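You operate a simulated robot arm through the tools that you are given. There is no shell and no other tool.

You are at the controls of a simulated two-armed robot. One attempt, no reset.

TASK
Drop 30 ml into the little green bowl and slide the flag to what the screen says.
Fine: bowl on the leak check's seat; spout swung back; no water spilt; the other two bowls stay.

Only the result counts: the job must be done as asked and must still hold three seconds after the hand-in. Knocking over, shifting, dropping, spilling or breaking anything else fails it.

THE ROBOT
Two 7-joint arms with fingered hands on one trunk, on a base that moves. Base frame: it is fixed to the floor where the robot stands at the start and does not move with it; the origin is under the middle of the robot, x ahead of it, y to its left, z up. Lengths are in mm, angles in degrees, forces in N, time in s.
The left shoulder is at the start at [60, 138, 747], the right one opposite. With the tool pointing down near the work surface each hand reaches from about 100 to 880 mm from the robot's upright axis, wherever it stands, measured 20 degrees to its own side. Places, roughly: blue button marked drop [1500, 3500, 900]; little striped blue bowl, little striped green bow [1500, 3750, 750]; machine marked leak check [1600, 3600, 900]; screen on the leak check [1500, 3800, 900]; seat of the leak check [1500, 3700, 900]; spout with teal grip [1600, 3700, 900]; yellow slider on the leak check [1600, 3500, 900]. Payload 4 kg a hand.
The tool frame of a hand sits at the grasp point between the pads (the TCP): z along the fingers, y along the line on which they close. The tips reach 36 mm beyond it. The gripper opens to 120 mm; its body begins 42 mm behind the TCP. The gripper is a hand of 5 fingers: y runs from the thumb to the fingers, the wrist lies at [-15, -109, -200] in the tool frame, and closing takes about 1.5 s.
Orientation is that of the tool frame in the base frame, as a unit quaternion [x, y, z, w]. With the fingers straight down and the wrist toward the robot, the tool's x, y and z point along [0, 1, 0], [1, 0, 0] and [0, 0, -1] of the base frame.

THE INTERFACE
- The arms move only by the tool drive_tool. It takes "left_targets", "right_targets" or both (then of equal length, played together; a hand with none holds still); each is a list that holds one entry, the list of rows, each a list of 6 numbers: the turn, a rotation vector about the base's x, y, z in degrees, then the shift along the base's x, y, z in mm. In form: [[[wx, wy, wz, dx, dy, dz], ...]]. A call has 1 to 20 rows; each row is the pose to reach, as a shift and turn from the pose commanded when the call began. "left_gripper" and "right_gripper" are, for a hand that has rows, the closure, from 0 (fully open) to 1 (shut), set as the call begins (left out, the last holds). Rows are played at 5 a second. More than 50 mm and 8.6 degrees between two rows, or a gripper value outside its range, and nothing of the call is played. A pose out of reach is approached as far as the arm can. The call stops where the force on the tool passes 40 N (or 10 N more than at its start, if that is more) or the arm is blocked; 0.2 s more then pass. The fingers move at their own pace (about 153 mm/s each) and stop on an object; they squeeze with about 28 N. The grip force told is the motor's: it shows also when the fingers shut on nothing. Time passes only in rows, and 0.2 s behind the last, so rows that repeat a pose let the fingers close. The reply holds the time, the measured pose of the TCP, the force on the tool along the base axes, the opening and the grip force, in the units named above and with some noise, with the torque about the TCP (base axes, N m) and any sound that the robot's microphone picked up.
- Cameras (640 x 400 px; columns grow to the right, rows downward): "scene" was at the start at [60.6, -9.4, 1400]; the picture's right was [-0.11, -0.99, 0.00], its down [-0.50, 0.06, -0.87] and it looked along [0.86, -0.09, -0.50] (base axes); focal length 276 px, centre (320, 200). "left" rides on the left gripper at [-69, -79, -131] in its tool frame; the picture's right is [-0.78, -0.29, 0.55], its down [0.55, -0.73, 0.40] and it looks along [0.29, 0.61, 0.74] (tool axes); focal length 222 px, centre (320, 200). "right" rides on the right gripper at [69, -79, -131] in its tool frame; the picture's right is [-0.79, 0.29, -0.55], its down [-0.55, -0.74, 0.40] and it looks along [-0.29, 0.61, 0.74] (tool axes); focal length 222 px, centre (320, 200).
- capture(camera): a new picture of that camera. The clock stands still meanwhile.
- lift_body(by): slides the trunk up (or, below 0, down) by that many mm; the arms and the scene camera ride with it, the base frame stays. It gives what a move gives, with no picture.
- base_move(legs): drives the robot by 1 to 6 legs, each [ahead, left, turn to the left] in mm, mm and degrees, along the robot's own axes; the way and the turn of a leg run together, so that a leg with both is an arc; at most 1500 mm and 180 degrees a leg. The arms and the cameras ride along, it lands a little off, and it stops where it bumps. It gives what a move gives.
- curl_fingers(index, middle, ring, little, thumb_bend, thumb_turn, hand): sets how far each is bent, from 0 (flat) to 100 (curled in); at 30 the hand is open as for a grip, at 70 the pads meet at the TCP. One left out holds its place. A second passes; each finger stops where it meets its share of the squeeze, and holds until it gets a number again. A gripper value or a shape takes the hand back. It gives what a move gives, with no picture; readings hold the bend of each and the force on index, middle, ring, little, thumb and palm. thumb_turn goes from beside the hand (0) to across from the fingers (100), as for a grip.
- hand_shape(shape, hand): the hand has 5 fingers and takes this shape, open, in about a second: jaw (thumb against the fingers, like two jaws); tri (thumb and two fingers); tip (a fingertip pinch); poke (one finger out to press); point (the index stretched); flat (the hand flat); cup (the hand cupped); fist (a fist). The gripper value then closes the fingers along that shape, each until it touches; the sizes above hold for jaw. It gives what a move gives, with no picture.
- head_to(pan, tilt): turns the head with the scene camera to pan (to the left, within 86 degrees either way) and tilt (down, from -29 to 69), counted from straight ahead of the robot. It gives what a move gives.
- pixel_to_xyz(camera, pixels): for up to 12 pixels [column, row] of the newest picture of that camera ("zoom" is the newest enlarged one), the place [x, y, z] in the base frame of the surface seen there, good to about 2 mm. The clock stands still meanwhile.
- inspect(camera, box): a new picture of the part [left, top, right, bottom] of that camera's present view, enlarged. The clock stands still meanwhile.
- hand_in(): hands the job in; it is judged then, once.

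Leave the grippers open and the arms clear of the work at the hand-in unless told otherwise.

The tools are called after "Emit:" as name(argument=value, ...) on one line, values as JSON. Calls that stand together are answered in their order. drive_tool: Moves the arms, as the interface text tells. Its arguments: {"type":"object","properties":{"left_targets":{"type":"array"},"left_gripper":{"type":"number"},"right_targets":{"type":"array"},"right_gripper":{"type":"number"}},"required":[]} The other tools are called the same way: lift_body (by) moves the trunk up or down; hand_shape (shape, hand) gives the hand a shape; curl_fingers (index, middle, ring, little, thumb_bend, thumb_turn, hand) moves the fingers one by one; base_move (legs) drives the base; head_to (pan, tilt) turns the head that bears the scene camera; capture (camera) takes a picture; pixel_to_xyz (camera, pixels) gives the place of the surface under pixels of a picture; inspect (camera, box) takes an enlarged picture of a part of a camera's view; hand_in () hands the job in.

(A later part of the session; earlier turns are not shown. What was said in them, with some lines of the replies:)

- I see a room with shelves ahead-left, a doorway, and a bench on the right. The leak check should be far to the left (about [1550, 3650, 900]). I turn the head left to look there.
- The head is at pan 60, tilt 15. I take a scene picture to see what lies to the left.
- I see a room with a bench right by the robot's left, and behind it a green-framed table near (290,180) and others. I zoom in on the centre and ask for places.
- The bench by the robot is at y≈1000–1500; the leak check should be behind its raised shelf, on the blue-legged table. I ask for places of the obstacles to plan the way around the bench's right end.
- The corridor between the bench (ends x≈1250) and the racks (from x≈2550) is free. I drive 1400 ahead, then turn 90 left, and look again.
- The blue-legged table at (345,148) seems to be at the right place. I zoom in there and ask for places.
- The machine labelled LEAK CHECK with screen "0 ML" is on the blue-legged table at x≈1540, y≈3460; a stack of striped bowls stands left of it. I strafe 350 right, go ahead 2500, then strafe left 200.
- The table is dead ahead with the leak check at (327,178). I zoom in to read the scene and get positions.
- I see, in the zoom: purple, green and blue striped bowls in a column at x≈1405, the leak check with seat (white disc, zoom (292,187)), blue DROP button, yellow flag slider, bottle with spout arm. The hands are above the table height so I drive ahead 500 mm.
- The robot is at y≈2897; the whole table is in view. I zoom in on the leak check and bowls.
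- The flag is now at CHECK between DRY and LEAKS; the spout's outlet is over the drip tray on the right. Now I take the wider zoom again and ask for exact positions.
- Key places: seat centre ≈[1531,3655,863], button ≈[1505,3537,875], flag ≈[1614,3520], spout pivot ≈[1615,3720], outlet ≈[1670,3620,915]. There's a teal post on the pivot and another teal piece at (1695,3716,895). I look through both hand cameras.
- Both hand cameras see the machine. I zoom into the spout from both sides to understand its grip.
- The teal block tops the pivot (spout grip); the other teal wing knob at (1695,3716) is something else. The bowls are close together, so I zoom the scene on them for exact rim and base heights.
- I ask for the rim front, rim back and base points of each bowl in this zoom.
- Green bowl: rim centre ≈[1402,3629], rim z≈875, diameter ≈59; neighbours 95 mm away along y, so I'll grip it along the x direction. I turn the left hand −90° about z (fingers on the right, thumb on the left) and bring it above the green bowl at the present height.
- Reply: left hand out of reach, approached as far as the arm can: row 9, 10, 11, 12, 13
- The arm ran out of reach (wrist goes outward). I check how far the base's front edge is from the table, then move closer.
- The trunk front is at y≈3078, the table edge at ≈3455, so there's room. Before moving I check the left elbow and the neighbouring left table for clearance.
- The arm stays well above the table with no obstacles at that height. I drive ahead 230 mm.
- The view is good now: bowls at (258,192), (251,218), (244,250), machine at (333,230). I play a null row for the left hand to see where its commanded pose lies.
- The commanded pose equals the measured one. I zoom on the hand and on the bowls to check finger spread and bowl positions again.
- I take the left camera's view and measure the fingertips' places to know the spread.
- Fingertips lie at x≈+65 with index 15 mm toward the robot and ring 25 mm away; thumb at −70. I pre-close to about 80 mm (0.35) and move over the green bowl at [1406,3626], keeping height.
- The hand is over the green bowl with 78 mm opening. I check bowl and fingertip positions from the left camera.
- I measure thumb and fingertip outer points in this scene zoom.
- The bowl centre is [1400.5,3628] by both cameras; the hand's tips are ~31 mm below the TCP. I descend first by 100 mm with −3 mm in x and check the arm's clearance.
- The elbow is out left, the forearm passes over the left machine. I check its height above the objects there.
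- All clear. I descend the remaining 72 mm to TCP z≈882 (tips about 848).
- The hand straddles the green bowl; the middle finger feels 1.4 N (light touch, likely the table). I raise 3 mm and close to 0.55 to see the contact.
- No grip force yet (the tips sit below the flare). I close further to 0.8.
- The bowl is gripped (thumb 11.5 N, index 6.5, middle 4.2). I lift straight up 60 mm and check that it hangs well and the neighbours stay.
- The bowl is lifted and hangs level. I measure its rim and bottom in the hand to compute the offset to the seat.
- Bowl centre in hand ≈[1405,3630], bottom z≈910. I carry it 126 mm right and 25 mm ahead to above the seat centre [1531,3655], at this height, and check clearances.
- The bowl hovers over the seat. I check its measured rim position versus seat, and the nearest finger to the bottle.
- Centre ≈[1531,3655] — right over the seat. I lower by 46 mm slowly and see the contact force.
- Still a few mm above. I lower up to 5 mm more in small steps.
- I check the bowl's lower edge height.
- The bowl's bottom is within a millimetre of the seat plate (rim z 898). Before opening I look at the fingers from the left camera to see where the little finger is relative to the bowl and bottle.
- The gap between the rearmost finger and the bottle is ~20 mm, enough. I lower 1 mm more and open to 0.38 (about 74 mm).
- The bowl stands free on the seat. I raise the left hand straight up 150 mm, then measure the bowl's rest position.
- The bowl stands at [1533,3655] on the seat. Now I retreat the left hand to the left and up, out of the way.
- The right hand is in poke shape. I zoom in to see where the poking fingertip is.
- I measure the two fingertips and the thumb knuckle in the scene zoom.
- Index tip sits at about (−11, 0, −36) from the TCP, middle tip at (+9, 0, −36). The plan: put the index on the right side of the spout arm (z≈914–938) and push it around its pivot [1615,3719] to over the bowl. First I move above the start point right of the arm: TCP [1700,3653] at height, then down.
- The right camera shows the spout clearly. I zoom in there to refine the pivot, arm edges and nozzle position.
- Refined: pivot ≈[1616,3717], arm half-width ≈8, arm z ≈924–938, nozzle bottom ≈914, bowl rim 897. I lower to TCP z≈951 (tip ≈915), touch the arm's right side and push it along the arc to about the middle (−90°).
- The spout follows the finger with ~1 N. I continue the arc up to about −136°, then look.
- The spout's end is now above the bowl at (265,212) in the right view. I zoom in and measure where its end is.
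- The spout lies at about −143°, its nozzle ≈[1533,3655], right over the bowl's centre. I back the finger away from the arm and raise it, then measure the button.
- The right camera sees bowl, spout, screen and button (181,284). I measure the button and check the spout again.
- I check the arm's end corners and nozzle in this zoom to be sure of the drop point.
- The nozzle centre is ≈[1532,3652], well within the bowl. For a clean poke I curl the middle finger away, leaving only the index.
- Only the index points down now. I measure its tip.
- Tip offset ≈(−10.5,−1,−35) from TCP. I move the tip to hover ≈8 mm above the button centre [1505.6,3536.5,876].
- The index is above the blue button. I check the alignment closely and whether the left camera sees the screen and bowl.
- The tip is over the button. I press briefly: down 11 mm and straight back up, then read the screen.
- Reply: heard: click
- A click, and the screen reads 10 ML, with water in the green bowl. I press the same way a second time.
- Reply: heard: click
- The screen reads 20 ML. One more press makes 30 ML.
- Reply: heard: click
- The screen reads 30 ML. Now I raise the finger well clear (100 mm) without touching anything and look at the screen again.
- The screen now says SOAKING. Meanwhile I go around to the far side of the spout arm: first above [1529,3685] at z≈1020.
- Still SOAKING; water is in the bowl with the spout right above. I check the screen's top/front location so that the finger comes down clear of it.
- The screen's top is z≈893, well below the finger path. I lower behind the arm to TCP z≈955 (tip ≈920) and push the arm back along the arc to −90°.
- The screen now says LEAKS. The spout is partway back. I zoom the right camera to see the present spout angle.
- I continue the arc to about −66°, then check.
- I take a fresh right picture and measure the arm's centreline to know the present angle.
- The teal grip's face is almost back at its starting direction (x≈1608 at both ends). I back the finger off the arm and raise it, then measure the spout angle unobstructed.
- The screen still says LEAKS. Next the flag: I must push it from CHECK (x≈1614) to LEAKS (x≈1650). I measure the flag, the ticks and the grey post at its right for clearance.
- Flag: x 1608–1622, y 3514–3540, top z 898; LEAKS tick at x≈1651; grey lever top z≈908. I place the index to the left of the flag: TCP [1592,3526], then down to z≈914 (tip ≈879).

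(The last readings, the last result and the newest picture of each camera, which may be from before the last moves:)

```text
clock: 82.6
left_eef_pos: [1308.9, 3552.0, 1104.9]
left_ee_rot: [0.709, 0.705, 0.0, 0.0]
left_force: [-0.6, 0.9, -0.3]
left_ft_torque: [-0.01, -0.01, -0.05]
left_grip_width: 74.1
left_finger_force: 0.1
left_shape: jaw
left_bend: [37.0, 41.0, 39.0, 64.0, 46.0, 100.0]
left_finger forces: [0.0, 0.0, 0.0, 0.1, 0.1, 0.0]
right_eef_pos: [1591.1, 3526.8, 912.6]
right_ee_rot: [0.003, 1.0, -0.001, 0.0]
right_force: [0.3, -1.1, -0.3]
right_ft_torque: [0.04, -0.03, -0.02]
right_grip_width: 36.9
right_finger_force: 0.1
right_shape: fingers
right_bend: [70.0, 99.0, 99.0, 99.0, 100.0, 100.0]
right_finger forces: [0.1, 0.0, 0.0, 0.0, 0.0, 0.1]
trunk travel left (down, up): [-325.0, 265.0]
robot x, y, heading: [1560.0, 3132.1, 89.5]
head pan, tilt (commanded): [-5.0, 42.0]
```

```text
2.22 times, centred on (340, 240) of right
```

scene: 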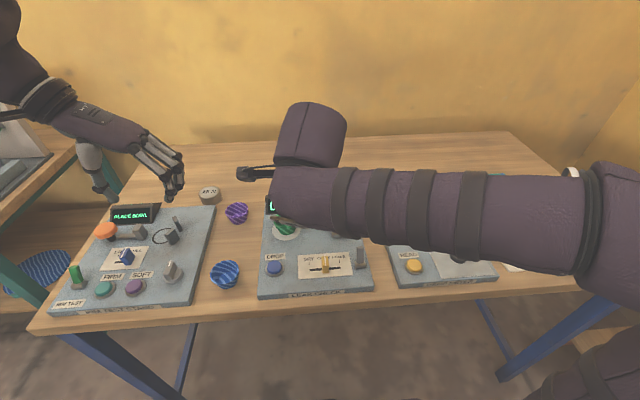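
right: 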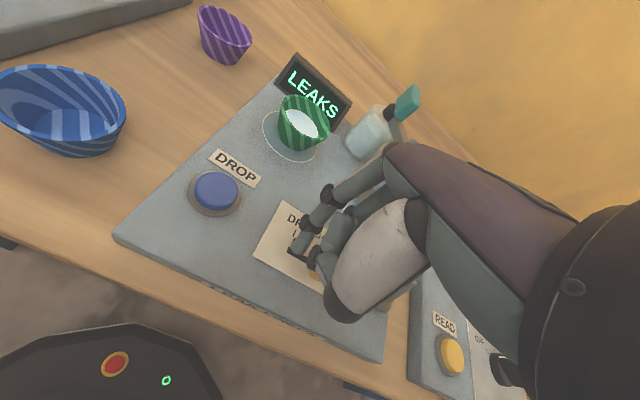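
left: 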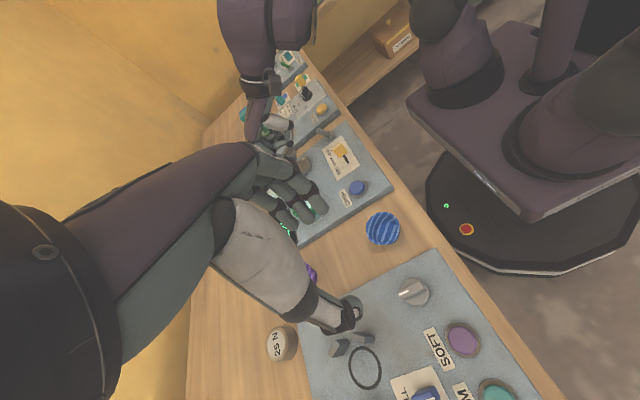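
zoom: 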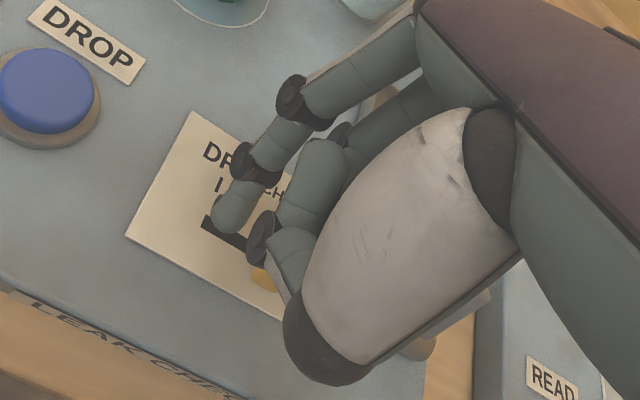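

The index is left of the flag without touching. I push right slowly by 48 mm and watch the force.

Emit:
drive_tool(right_targets=[[[0, 0, 0, 8, 0, 0], [0, 0, 0, 16, 0, 0], [0, 0, 0, 22, 0, 0], [0, 0, 0, 28, 0, 0], [0, 0, 0, 34, 0, 0], [0, 0, 0, 40, 0, 0], [0, 0, 0, 45, 0, 0], [0, 0, 0, 45, 0, 0]]])

Emit:
inspect(camera="right", box=[220, 150, 400, 330])

Emit:
inspect(camera="scene", box=[240, 170, 400, 300])

```text
clock: 84.4
left_eef_pos: [1310.5, 3551.9, 1106.1]
left_ee_rot: [0.709, 0.705, 0.0, 0.0]
left_force: [0.4, 0.8, 0.1]
left_ft_torque: [-0.03, -0.01, -0.03]
left_grip_width: 74.2
left_finger_force: 0.0
left_shape: jaw
left_bend: [37.0, 41.0, 39.0, 64.0, 46.0, 100.0]
left_finger forces: [0.1, 0.0, 0.0, 0.1, 0.0, 0.1]
right_eef_pos: [1638.3, 3526.3, 914.6]
right_ee_rot: [0.002, 1.0, -0.001, 0.0]
right_force: [-0.7, 0.3, -0.5]
right_ft_torque: [0.0, -0.02, 0.01]
right_grip_width: 36.9
right_finger_force: 0.0
right_shape: fingers
right_bend: [70.0, 99.0, 99.0, 99.0, 100.0, 100.0]
right_finger forces: [0.1, 0.0, 0.0, 0.0, 0.0, 0.0]
trunk travel left (down, up): [-325.0, 265.0]
robot x, y, heading: [1567.6, 3130.9, 89.7]
head pan, tilt (commanded): [-5.0, 42.0]
```

```text
2.22 times, centred on (310, 240) of right
```

zoom: 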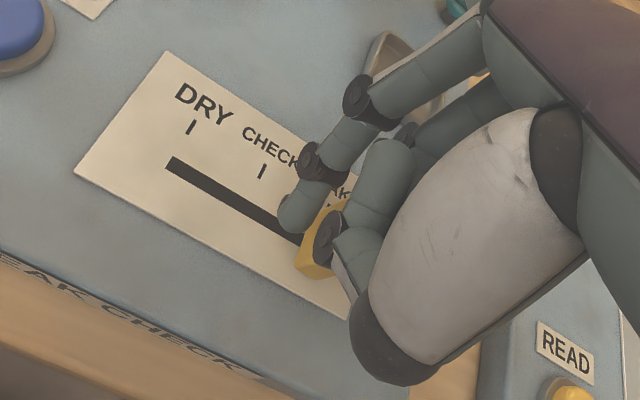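

```text
3.08 times, centred on (320, 235) of scene
```

zoom: 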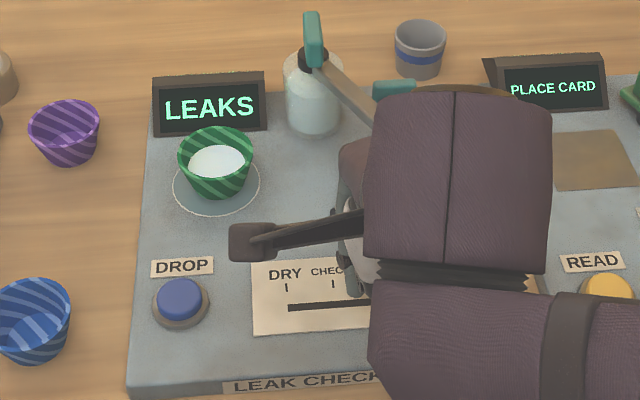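

The flag slides with the finger (tip's right edge ≈1636, so flag ≈1643). I push 6 mm further.

Emit:
drive_tool(right_targets=[[[0, 0, 0, 3, 0, 0], [0, 0, 0, 6, 0, 0], [0, 0, 0, 6, 0, 0]]])

Emit:
inspect(camera="right", box=[220, 150, 400, 330])

Emit:
pixel_to_xyz(camera="zoom", pixels=[[300, 245], [305, 262], [315, 272], [335, 205], [290, 240], [275, 225], [330, 275]])

```text
clock: 85.2
left_eef_pos: [1309.3, 3552.6, 1105.9]
left_ee_rot: [0.709, 0.705, 0.0, 0.001]
left_force: [-0.4, -0.4, 0.1]
left_ft_torque: [0.03, 0.01, 0.0]
left_grip_width: 74.2
left_finger_force: 0.0
left_shape: jaw
left_bend: [37.0, 41.0, 39.0, 64.0, 46.0, 100.0]
left_finger forces: [0.1, 0.1, 0.0, 0.0, 0.0, 0.1]
right_eef_pos: [1644.0, 3527.7, 914.5]
right_ee_rot: [0.003, 1.0, 0.0, 0.0]
right_force: [-1.0, 0.3, -0.4]
right_ft_torque: [0.02, -0.01, -0.01]
right_grip_width: 36.9
right_finger_force: 0.1
right_shape: fingers
right_bend: [70.0, 99.0, 99.0, 99.0, 100.0, 100.0]
right_finger forces: [0.0, 0.1, 0.0, 0.0, 0.0, 0.1]
trunk travel left (down, up): [-325.0, 265.0]
robot x, y, heading: [1562.0, 3126.3, 89.7]
head pan, tilt (commanded): [-5.0, 42.0]
```

```text
2.22 times, centred on (310, 240) of right
```

zoom: 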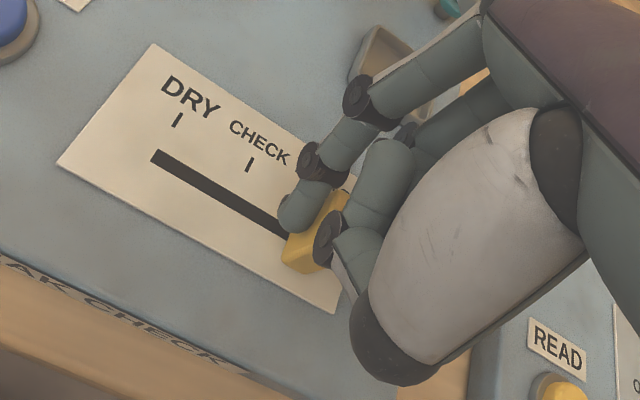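

```text
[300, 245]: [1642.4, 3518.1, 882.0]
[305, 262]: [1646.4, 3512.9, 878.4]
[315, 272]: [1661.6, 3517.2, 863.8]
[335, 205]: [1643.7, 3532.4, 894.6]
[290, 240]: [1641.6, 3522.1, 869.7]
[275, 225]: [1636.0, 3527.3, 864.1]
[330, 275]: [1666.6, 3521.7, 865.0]
```

The flag's left face is at x≈1642, so its centre ≈1649; the LEAKS tick is at ≈1650.5. I push 2 mm more, then back off and raise to look.

Emit:
drive_tool(right_targets=[[[0, 0, 0, 1, 0, 0], [0, 0, 0, 2, 0, 0], [0, 0, 0, 2, 0, 0]]])

Emit:
drive_tool(right_targets=[[[0, 0, 0, -10, 0, 0], [0, 0, 0, -20, 0, 0], [0, 0, 0, -20, 0, 30], [0, 0, 0, -20, 0, 65], [0, 0, 0, -20, 0, 100], [0, 0, 0, -20, -20, 140], [0, 0, 0, 10, -20, 170], [0, 0, 0, 50, -20, 180], [0, 0, 0, 95, -20, 190], [0, 0, 0, 140, -20, 190], [0, 0, 0, 185, -20, 190], [0, 0, 0, 185, -20, 190]]])

Emit:
capture(camera="scene")

Emit:
inspect(camera="scene", box=[240, 170, 400, 300])

```text
clock: 86.0
left_eef_pos: [1309.3, 3553.0, 1105.3]
left_ee_rot: [0.71, 0.704, 0.001, 0.0]
left_force: [0.7, 0.3, 0.9]
left_ft_torque: [0.02, 0.01, 0.0]
left_grip_width: 74.1
left_finger_force: 0.1
left_shape: jaw
left_bend: [37.0, 41.0, 39.0, 64.0, 46.0, 100.0]
left_finger forces: [0.0, 0.1, 0.1, 0.0, 0.0, 0.0]
right_eef_pos: [1646.1, 3526.3, 913.7]
right_ee_rot: [0.002, 1.0, 0.0, 0.001]
right_force: [-1.2, -0.4, -0.3]
right_ft_torque: [0.0, 0.06, 0.0]
right_grip_width: 36.9
right_finger_force: 0.5
right_shape: fingers
right_bend: [70.0, 99.0, 99.0, 99.0, 100.0, 100.0]
right_finger forces: [1.5, 0.1, 0.0, 0.0, 0.0, 0.1]
trunk travel left (down, up): [-325.0, 265.0]
robot x, y, heading: [1567.0, 3129.1, 89.7]
head pan, tilt (commanded): [-5.0, 42.0]
```

```text
clock: 88.6
left_eef_pos: [1308.8, 3552.8, 1105.3]
left_ee_rot: [0.71, 0.705, 0.0, -0.001]
left_force: [-0.5, 0.4, -0.9]
left_ft_torque: [0.01, -0.01, 0.01]
left_grip_width: 74.1
left_finger_force: 0.0
left_shape: jaw
left_bend: [37.0, 41.0, 39.0, 64.0, 46.0, 100.0]
left_finger forces: [0.0, 0.0, 0.0, 0.0, 0.0, 0.0]
right_eef_pos: [1830.9, 3507.9, 1103.4]
right_ee_rot: [0.004, 1.0, 0.0, -0.001]
right_force: [0.2, -0.1, 0.7]
right_ft_torque: [-0.02, 0.02, -0.01]
right_grip_width: 36.7
right_finger_force: 0.1
right_shape: fingers
right_bend: [70.0, 99.0, 99.0, 99.0, 100.0, 100.0]
right_finger forces: [0.0, 0.1, 0.1, 0.1, 0.0, 0.1]
trunk travel left (down, up): [-325.0, 265.0]
robot x, y, heading: [1561.9, 3129.0, 89.5]
head pan, tilt (commanded): [-5.0, 42.0]
```

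```text
taken
```

scene: 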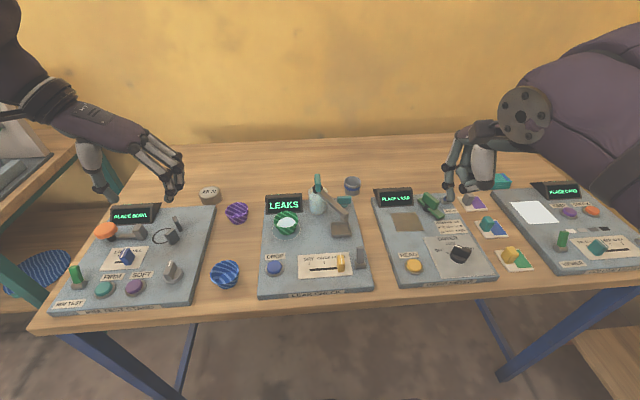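

```text
3.08 times, centred on (320, 235) of scene
```

zoom: 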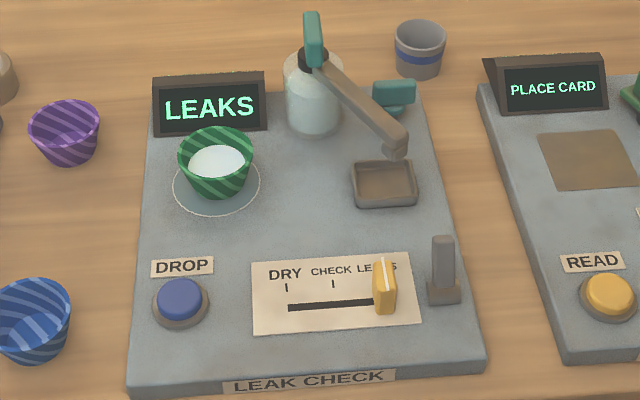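

The view is clear: LEAKS on the screen, flag at the right end, spout over the tray. I measure the flag, spout and bowls exactly.

Emit:
inspect(camera="scene", box=[290, 165, 380, 225])

Emit:
pixel_to_xyz(camera="scene", pixels=[[317, 180], [345, 212], [346, 215], [341, 256], [339, 265], [286, 224], [225, 275], [237, 213]])

Emit:
inspect(camera="scene", box=[290, 235, 380, 295])

```text
6.67 times, centred on (335, 195) of scene
```

zoom: 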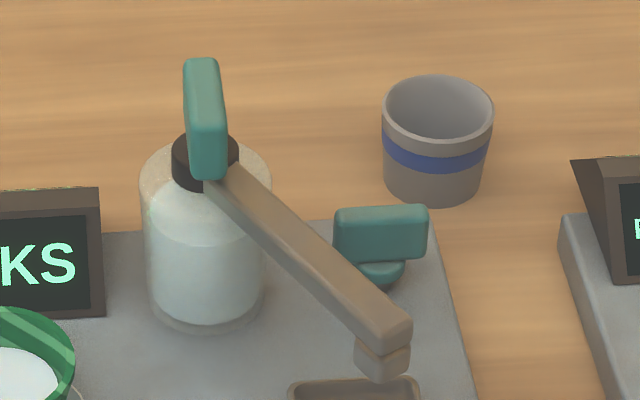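

```text
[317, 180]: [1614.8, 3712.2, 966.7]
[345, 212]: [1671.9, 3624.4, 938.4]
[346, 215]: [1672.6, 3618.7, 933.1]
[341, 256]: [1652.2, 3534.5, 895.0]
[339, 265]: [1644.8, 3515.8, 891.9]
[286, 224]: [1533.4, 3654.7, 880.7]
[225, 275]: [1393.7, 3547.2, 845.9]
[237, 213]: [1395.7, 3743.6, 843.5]
```

```text
6.67 times, centred on (335, 265) of scene
```

zoom: 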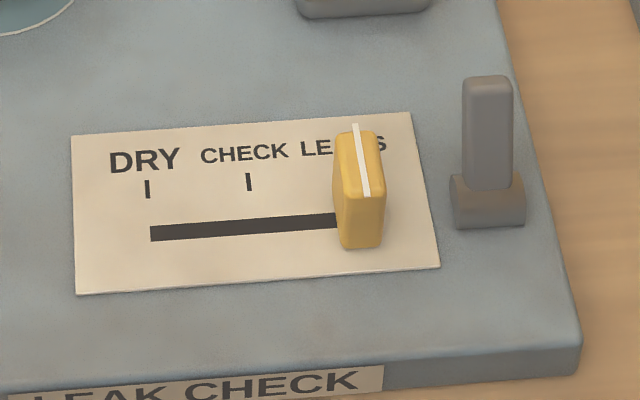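

Emit:
pixel_to_xyz(camera="zoom", pixels=[[357, 130], [366, 190], [361, 160], [335, 200], [383, 210], [148, 188], [249, 182], [152, 233], [362, 240], [487, 85]])

Emit:
inspect(camera="scene", box=[290, 165, 380, 225])

Emit:
pixel_to_xyz(camera="zoom", pixels=[[195, 175], [222, 165], [205, 65], [250, 205], [300, 255], [350, 300], [390, 330], [410, 325], [358, 350], [385, 378], [205, 150], [218, 100]])

```text
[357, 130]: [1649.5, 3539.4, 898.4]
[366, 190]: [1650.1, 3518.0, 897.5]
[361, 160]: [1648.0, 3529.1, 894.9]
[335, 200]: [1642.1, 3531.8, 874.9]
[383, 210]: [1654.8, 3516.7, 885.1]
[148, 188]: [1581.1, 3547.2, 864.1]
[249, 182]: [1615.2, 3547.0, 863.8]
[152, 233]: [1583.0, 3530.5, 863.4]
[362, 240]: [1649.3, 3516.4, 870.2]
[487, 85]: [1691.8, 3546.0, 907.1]
```

```text
6.67 times, centred on (335, 195) of scene
```

zoom: 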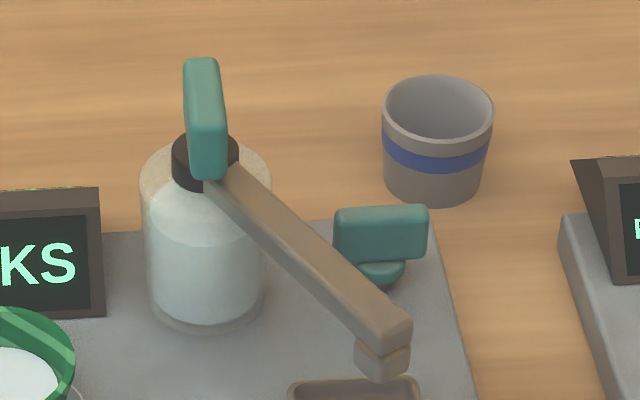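

```text
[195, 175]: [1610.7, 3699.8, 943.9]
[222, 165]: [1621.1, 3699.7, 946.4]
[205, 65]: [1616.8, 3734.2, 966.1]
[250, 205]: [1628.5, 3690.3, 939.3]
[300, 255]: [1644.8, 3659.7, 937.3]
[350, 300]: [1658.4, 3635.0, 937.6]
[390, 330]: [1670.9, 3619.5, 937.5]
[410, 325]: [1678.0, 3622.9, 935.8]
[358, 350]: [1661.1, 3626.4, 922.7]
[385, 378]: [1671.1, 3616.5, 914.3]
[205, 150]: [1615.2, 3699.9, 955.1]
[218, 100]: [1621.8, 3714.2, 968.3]
```

Flag centre x≈1649.5 (LEAKS tick 1649–1651; ticks at 1581, 1615), spout corners match the start position within 1–2 mm. Now I open both hands (they're 200 mm above the table) and check the other bowls.

Emit:
hand_shape(shape="jaw", hand="right")

Emit:
drive_tool(left_targets=[[[0, 0, 0, 0, 0, 15], [0, 0, 0, 0, 0, 30], [0, 0, 0, 0, 0, 40], [0, 0, 0, 0, 0, 40], [0, 0, 0, 0, 0, 40]]], right_targets=[[[0, 0, 0, 0, 0, 10], [0, 0, 0, 0, 0, 20], [0, 0, 0, 0, 0, 30], [0, 0, 0, 0, 0, 30], [0, 0, 0, 0, 0, 30]]], left_gripper=0, right_gripper=0)

Emit:
inspect(camera="scene", box=[200, 180, 320, 310])

```text
clock: 89.5
left_eef_pos: [1309.2, 3552.8, 1105.0]
left_ee_rot: [0.709, 0.705, 0.0, -0.001]
left_force: [0.8, 0.2, 0.1]
left_ft_torque: [0.0, 0.05, 0.03]
left_grip_width: 73.9
left_finger_force: 0.0
left_shape: jaw
left_bend: [37.0, 41.0, 39.0, 64.0, 46.0, 100.0]
left_finger forces: [0.0, 0.1, 0.0, 0.1, 0.0, 0.0]
right_eef_pos: [1830.5, 3507.4, 1104.6]
right_ee_rot: [0.003, 1.0, 0.0, 0.001]
right_force: [1.0, -0.8, -0.7]
right_ft_torque: [0.0, -0.03, -0.03]
right_grip_width: 119.9
right_finger_force: 0.1
right_shape: jaw
right_bend: [30.0, 30.0, 30.0, 30.0, 30.0, 97.0]
right_finger forces: [0.1, 0.0, 0.0, 0.0, 0.0, 0.0]
trunk travel left (down, up): [-325.0, 265.0]
robot x, y, heading: [1562.1, 3127.2, 89.6]
head pan, tilt (commanded): [-5.0, 42.0]
```

```text
clock: 90.7
left_eef_pos: [1309.2, 3550.2, 1146.8]
left_ee_rot: [0.71, 0.704, 0.0, 0.0]
left_force: [0.5, -0.4, 0.3]
left_ft_torque: [0.02, -0.02, -0.01]
left_grip_width: 119.8
left_finger_force: 0.0
left_shape: jaw
left_bend: [30.0, 30.0, 30.0, 30.0, 30.0, 97.0]
left_finger forces: [0.1, 0.0, 0.0, 0.0, 0.1, 0.0]
right_eef_pos: [1831.0, 3506.8, 1133.2]
right_ee_rot: [0.002, 1.0, 0.0, 0.0]
right_force: [-0.9, -0.6, -0.2]
right_ft_torque: [0.01, 0.02, 0.0]
right_grip_width: 120.0
right_finger_force: 0.0
right_shape: jaw
right_bend: [30.0, 30.0, 30.0, 30.0, 30.0, 97.0]
right_finger forces: [0.1, 0.0, 0.1, 0.0, 0.0, 0.0]
trunk travel left (down, up): [-325.0, 265.0]
robot x, y, heading: [1564.2, 3126.8, 89.7]
head pan, tilt (commanded): [-5.0, 42.0]
```

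```text
3.08 times, centred on (260, 245) of scene
```

zoom: 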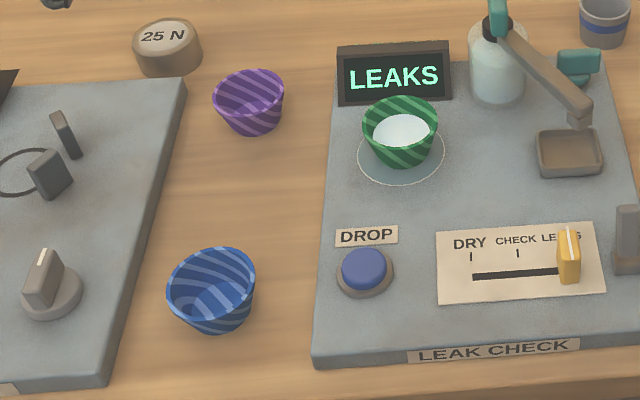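

Emit:
pixel_to_xyz(camera="zoom", pixels=[[170, 285], [253, 278], [212, 250], [210, 316], [215, 100], [283, 97], [248, 72], [364, 125], [437, 125], [400, 98], [400, 148]])

```text
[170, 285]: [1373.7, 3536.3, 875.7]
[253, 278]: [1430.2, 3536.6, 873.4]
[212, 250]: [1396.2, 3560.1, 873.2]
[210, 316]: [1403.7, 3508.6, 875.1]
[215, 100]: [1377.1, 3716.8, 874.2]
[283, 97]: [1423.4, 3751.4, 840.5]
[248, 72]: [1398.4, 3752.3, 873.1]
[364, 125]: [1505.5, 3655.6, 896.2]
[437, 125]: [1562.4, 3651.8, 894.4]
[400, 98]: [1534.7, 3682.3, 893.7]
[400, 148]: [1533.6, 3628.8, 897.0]
```

The other bowls haven't moved, green is at [1534,3655] on the seat. I drive back 300 mm so that the arms are clear of the work, then take a last look.

Emit:
base_move(legs=[[-300, 0, 0]])

Emit:
inspect(camera="scene", box=[220, 100, 420, 230])

```text
clock: 92.8
left_eef_pos: [1307.0, 3251.6, 1147.2]
left_ee_rot: [0.71, 0.705, -0.001, 0.0]
left_force: [-1.1, -0.2, 0.2]
left_ft_torque: [-0.03, 0.01, -0.01]
left_grip_width: 119.4
left_finger_force: 0.1
left_shape: jaw
left_bend: [30.0, 30.0, 30.0, 30.0, 30.0, 97.0]
left_finger forces: [0.1, 0.0, 0.0, 0.1, 0.0, 0.0]
right_eef_pos: [1827.6, 3206.7, 1133.6]
right_ee_rot: [0.003, 1.0, 0.0, 0.0]
right_force: [0.4, 0.2, 0.3]
right_ft_torque: [0.04, 0.01, 0.0]
right_grip_width: 119.8
right_finger_force: 0.0
right_shape: jaw
right_bend: [30.0, 30.0, 30.0, 30.0, 30.0, 97.0]
right_finger forces: [0.0, 0.0, 0.1, 0.0, 0.1, 0.0]
trunk travel left (down, up): [-325.0, 265.0]
robot x, y, heading: [1561.3, 2826.4, 89.5]
head pan, tilt (commanded): [-5.0, 42.0]
```

```text
3.08 times, centred on (320, 165) of scene
```

zoom: 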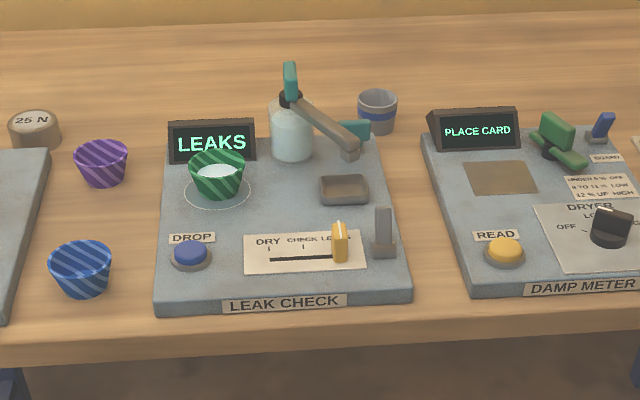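

Everything is in place. The screen says LEAKS and the flag is at LEAKS. The green bowl holds 30 ml on the seat, and the spout is back over the tray. The blue and purple bowls haven't moved, both hands are open, and the arms are clear. I hand the job in.

Emit:
hand_in()

```text
The job is handed in.
```

The green bowl is on the leak check's seat with 30 ml in it. The screen came up LEAKS, so I slid the flag to LEAKS. I've handed the job in, but no verdict has come back yet.

- **Water:** three presses of the drop button took the screen to 30 ML. It then showed SOAKING, and after that LEAKS. I saw no water spilt. The seat under the bowl turned darker, which fits a leaking bowl.
- **Spout:** it is swung back over the drip tray, within about 2 mm of where it started.
- **Flag:** its centre is at x ≈ 1649.5 mm. The LEAKS mark measured between 1649.8 and 1651.3 mm.
- **Other bowls:** blue and purple are where they were, within measuring error.
- **Robot:** both hands are open, and I backed the base off 300 mm so the arms are clear of the work.
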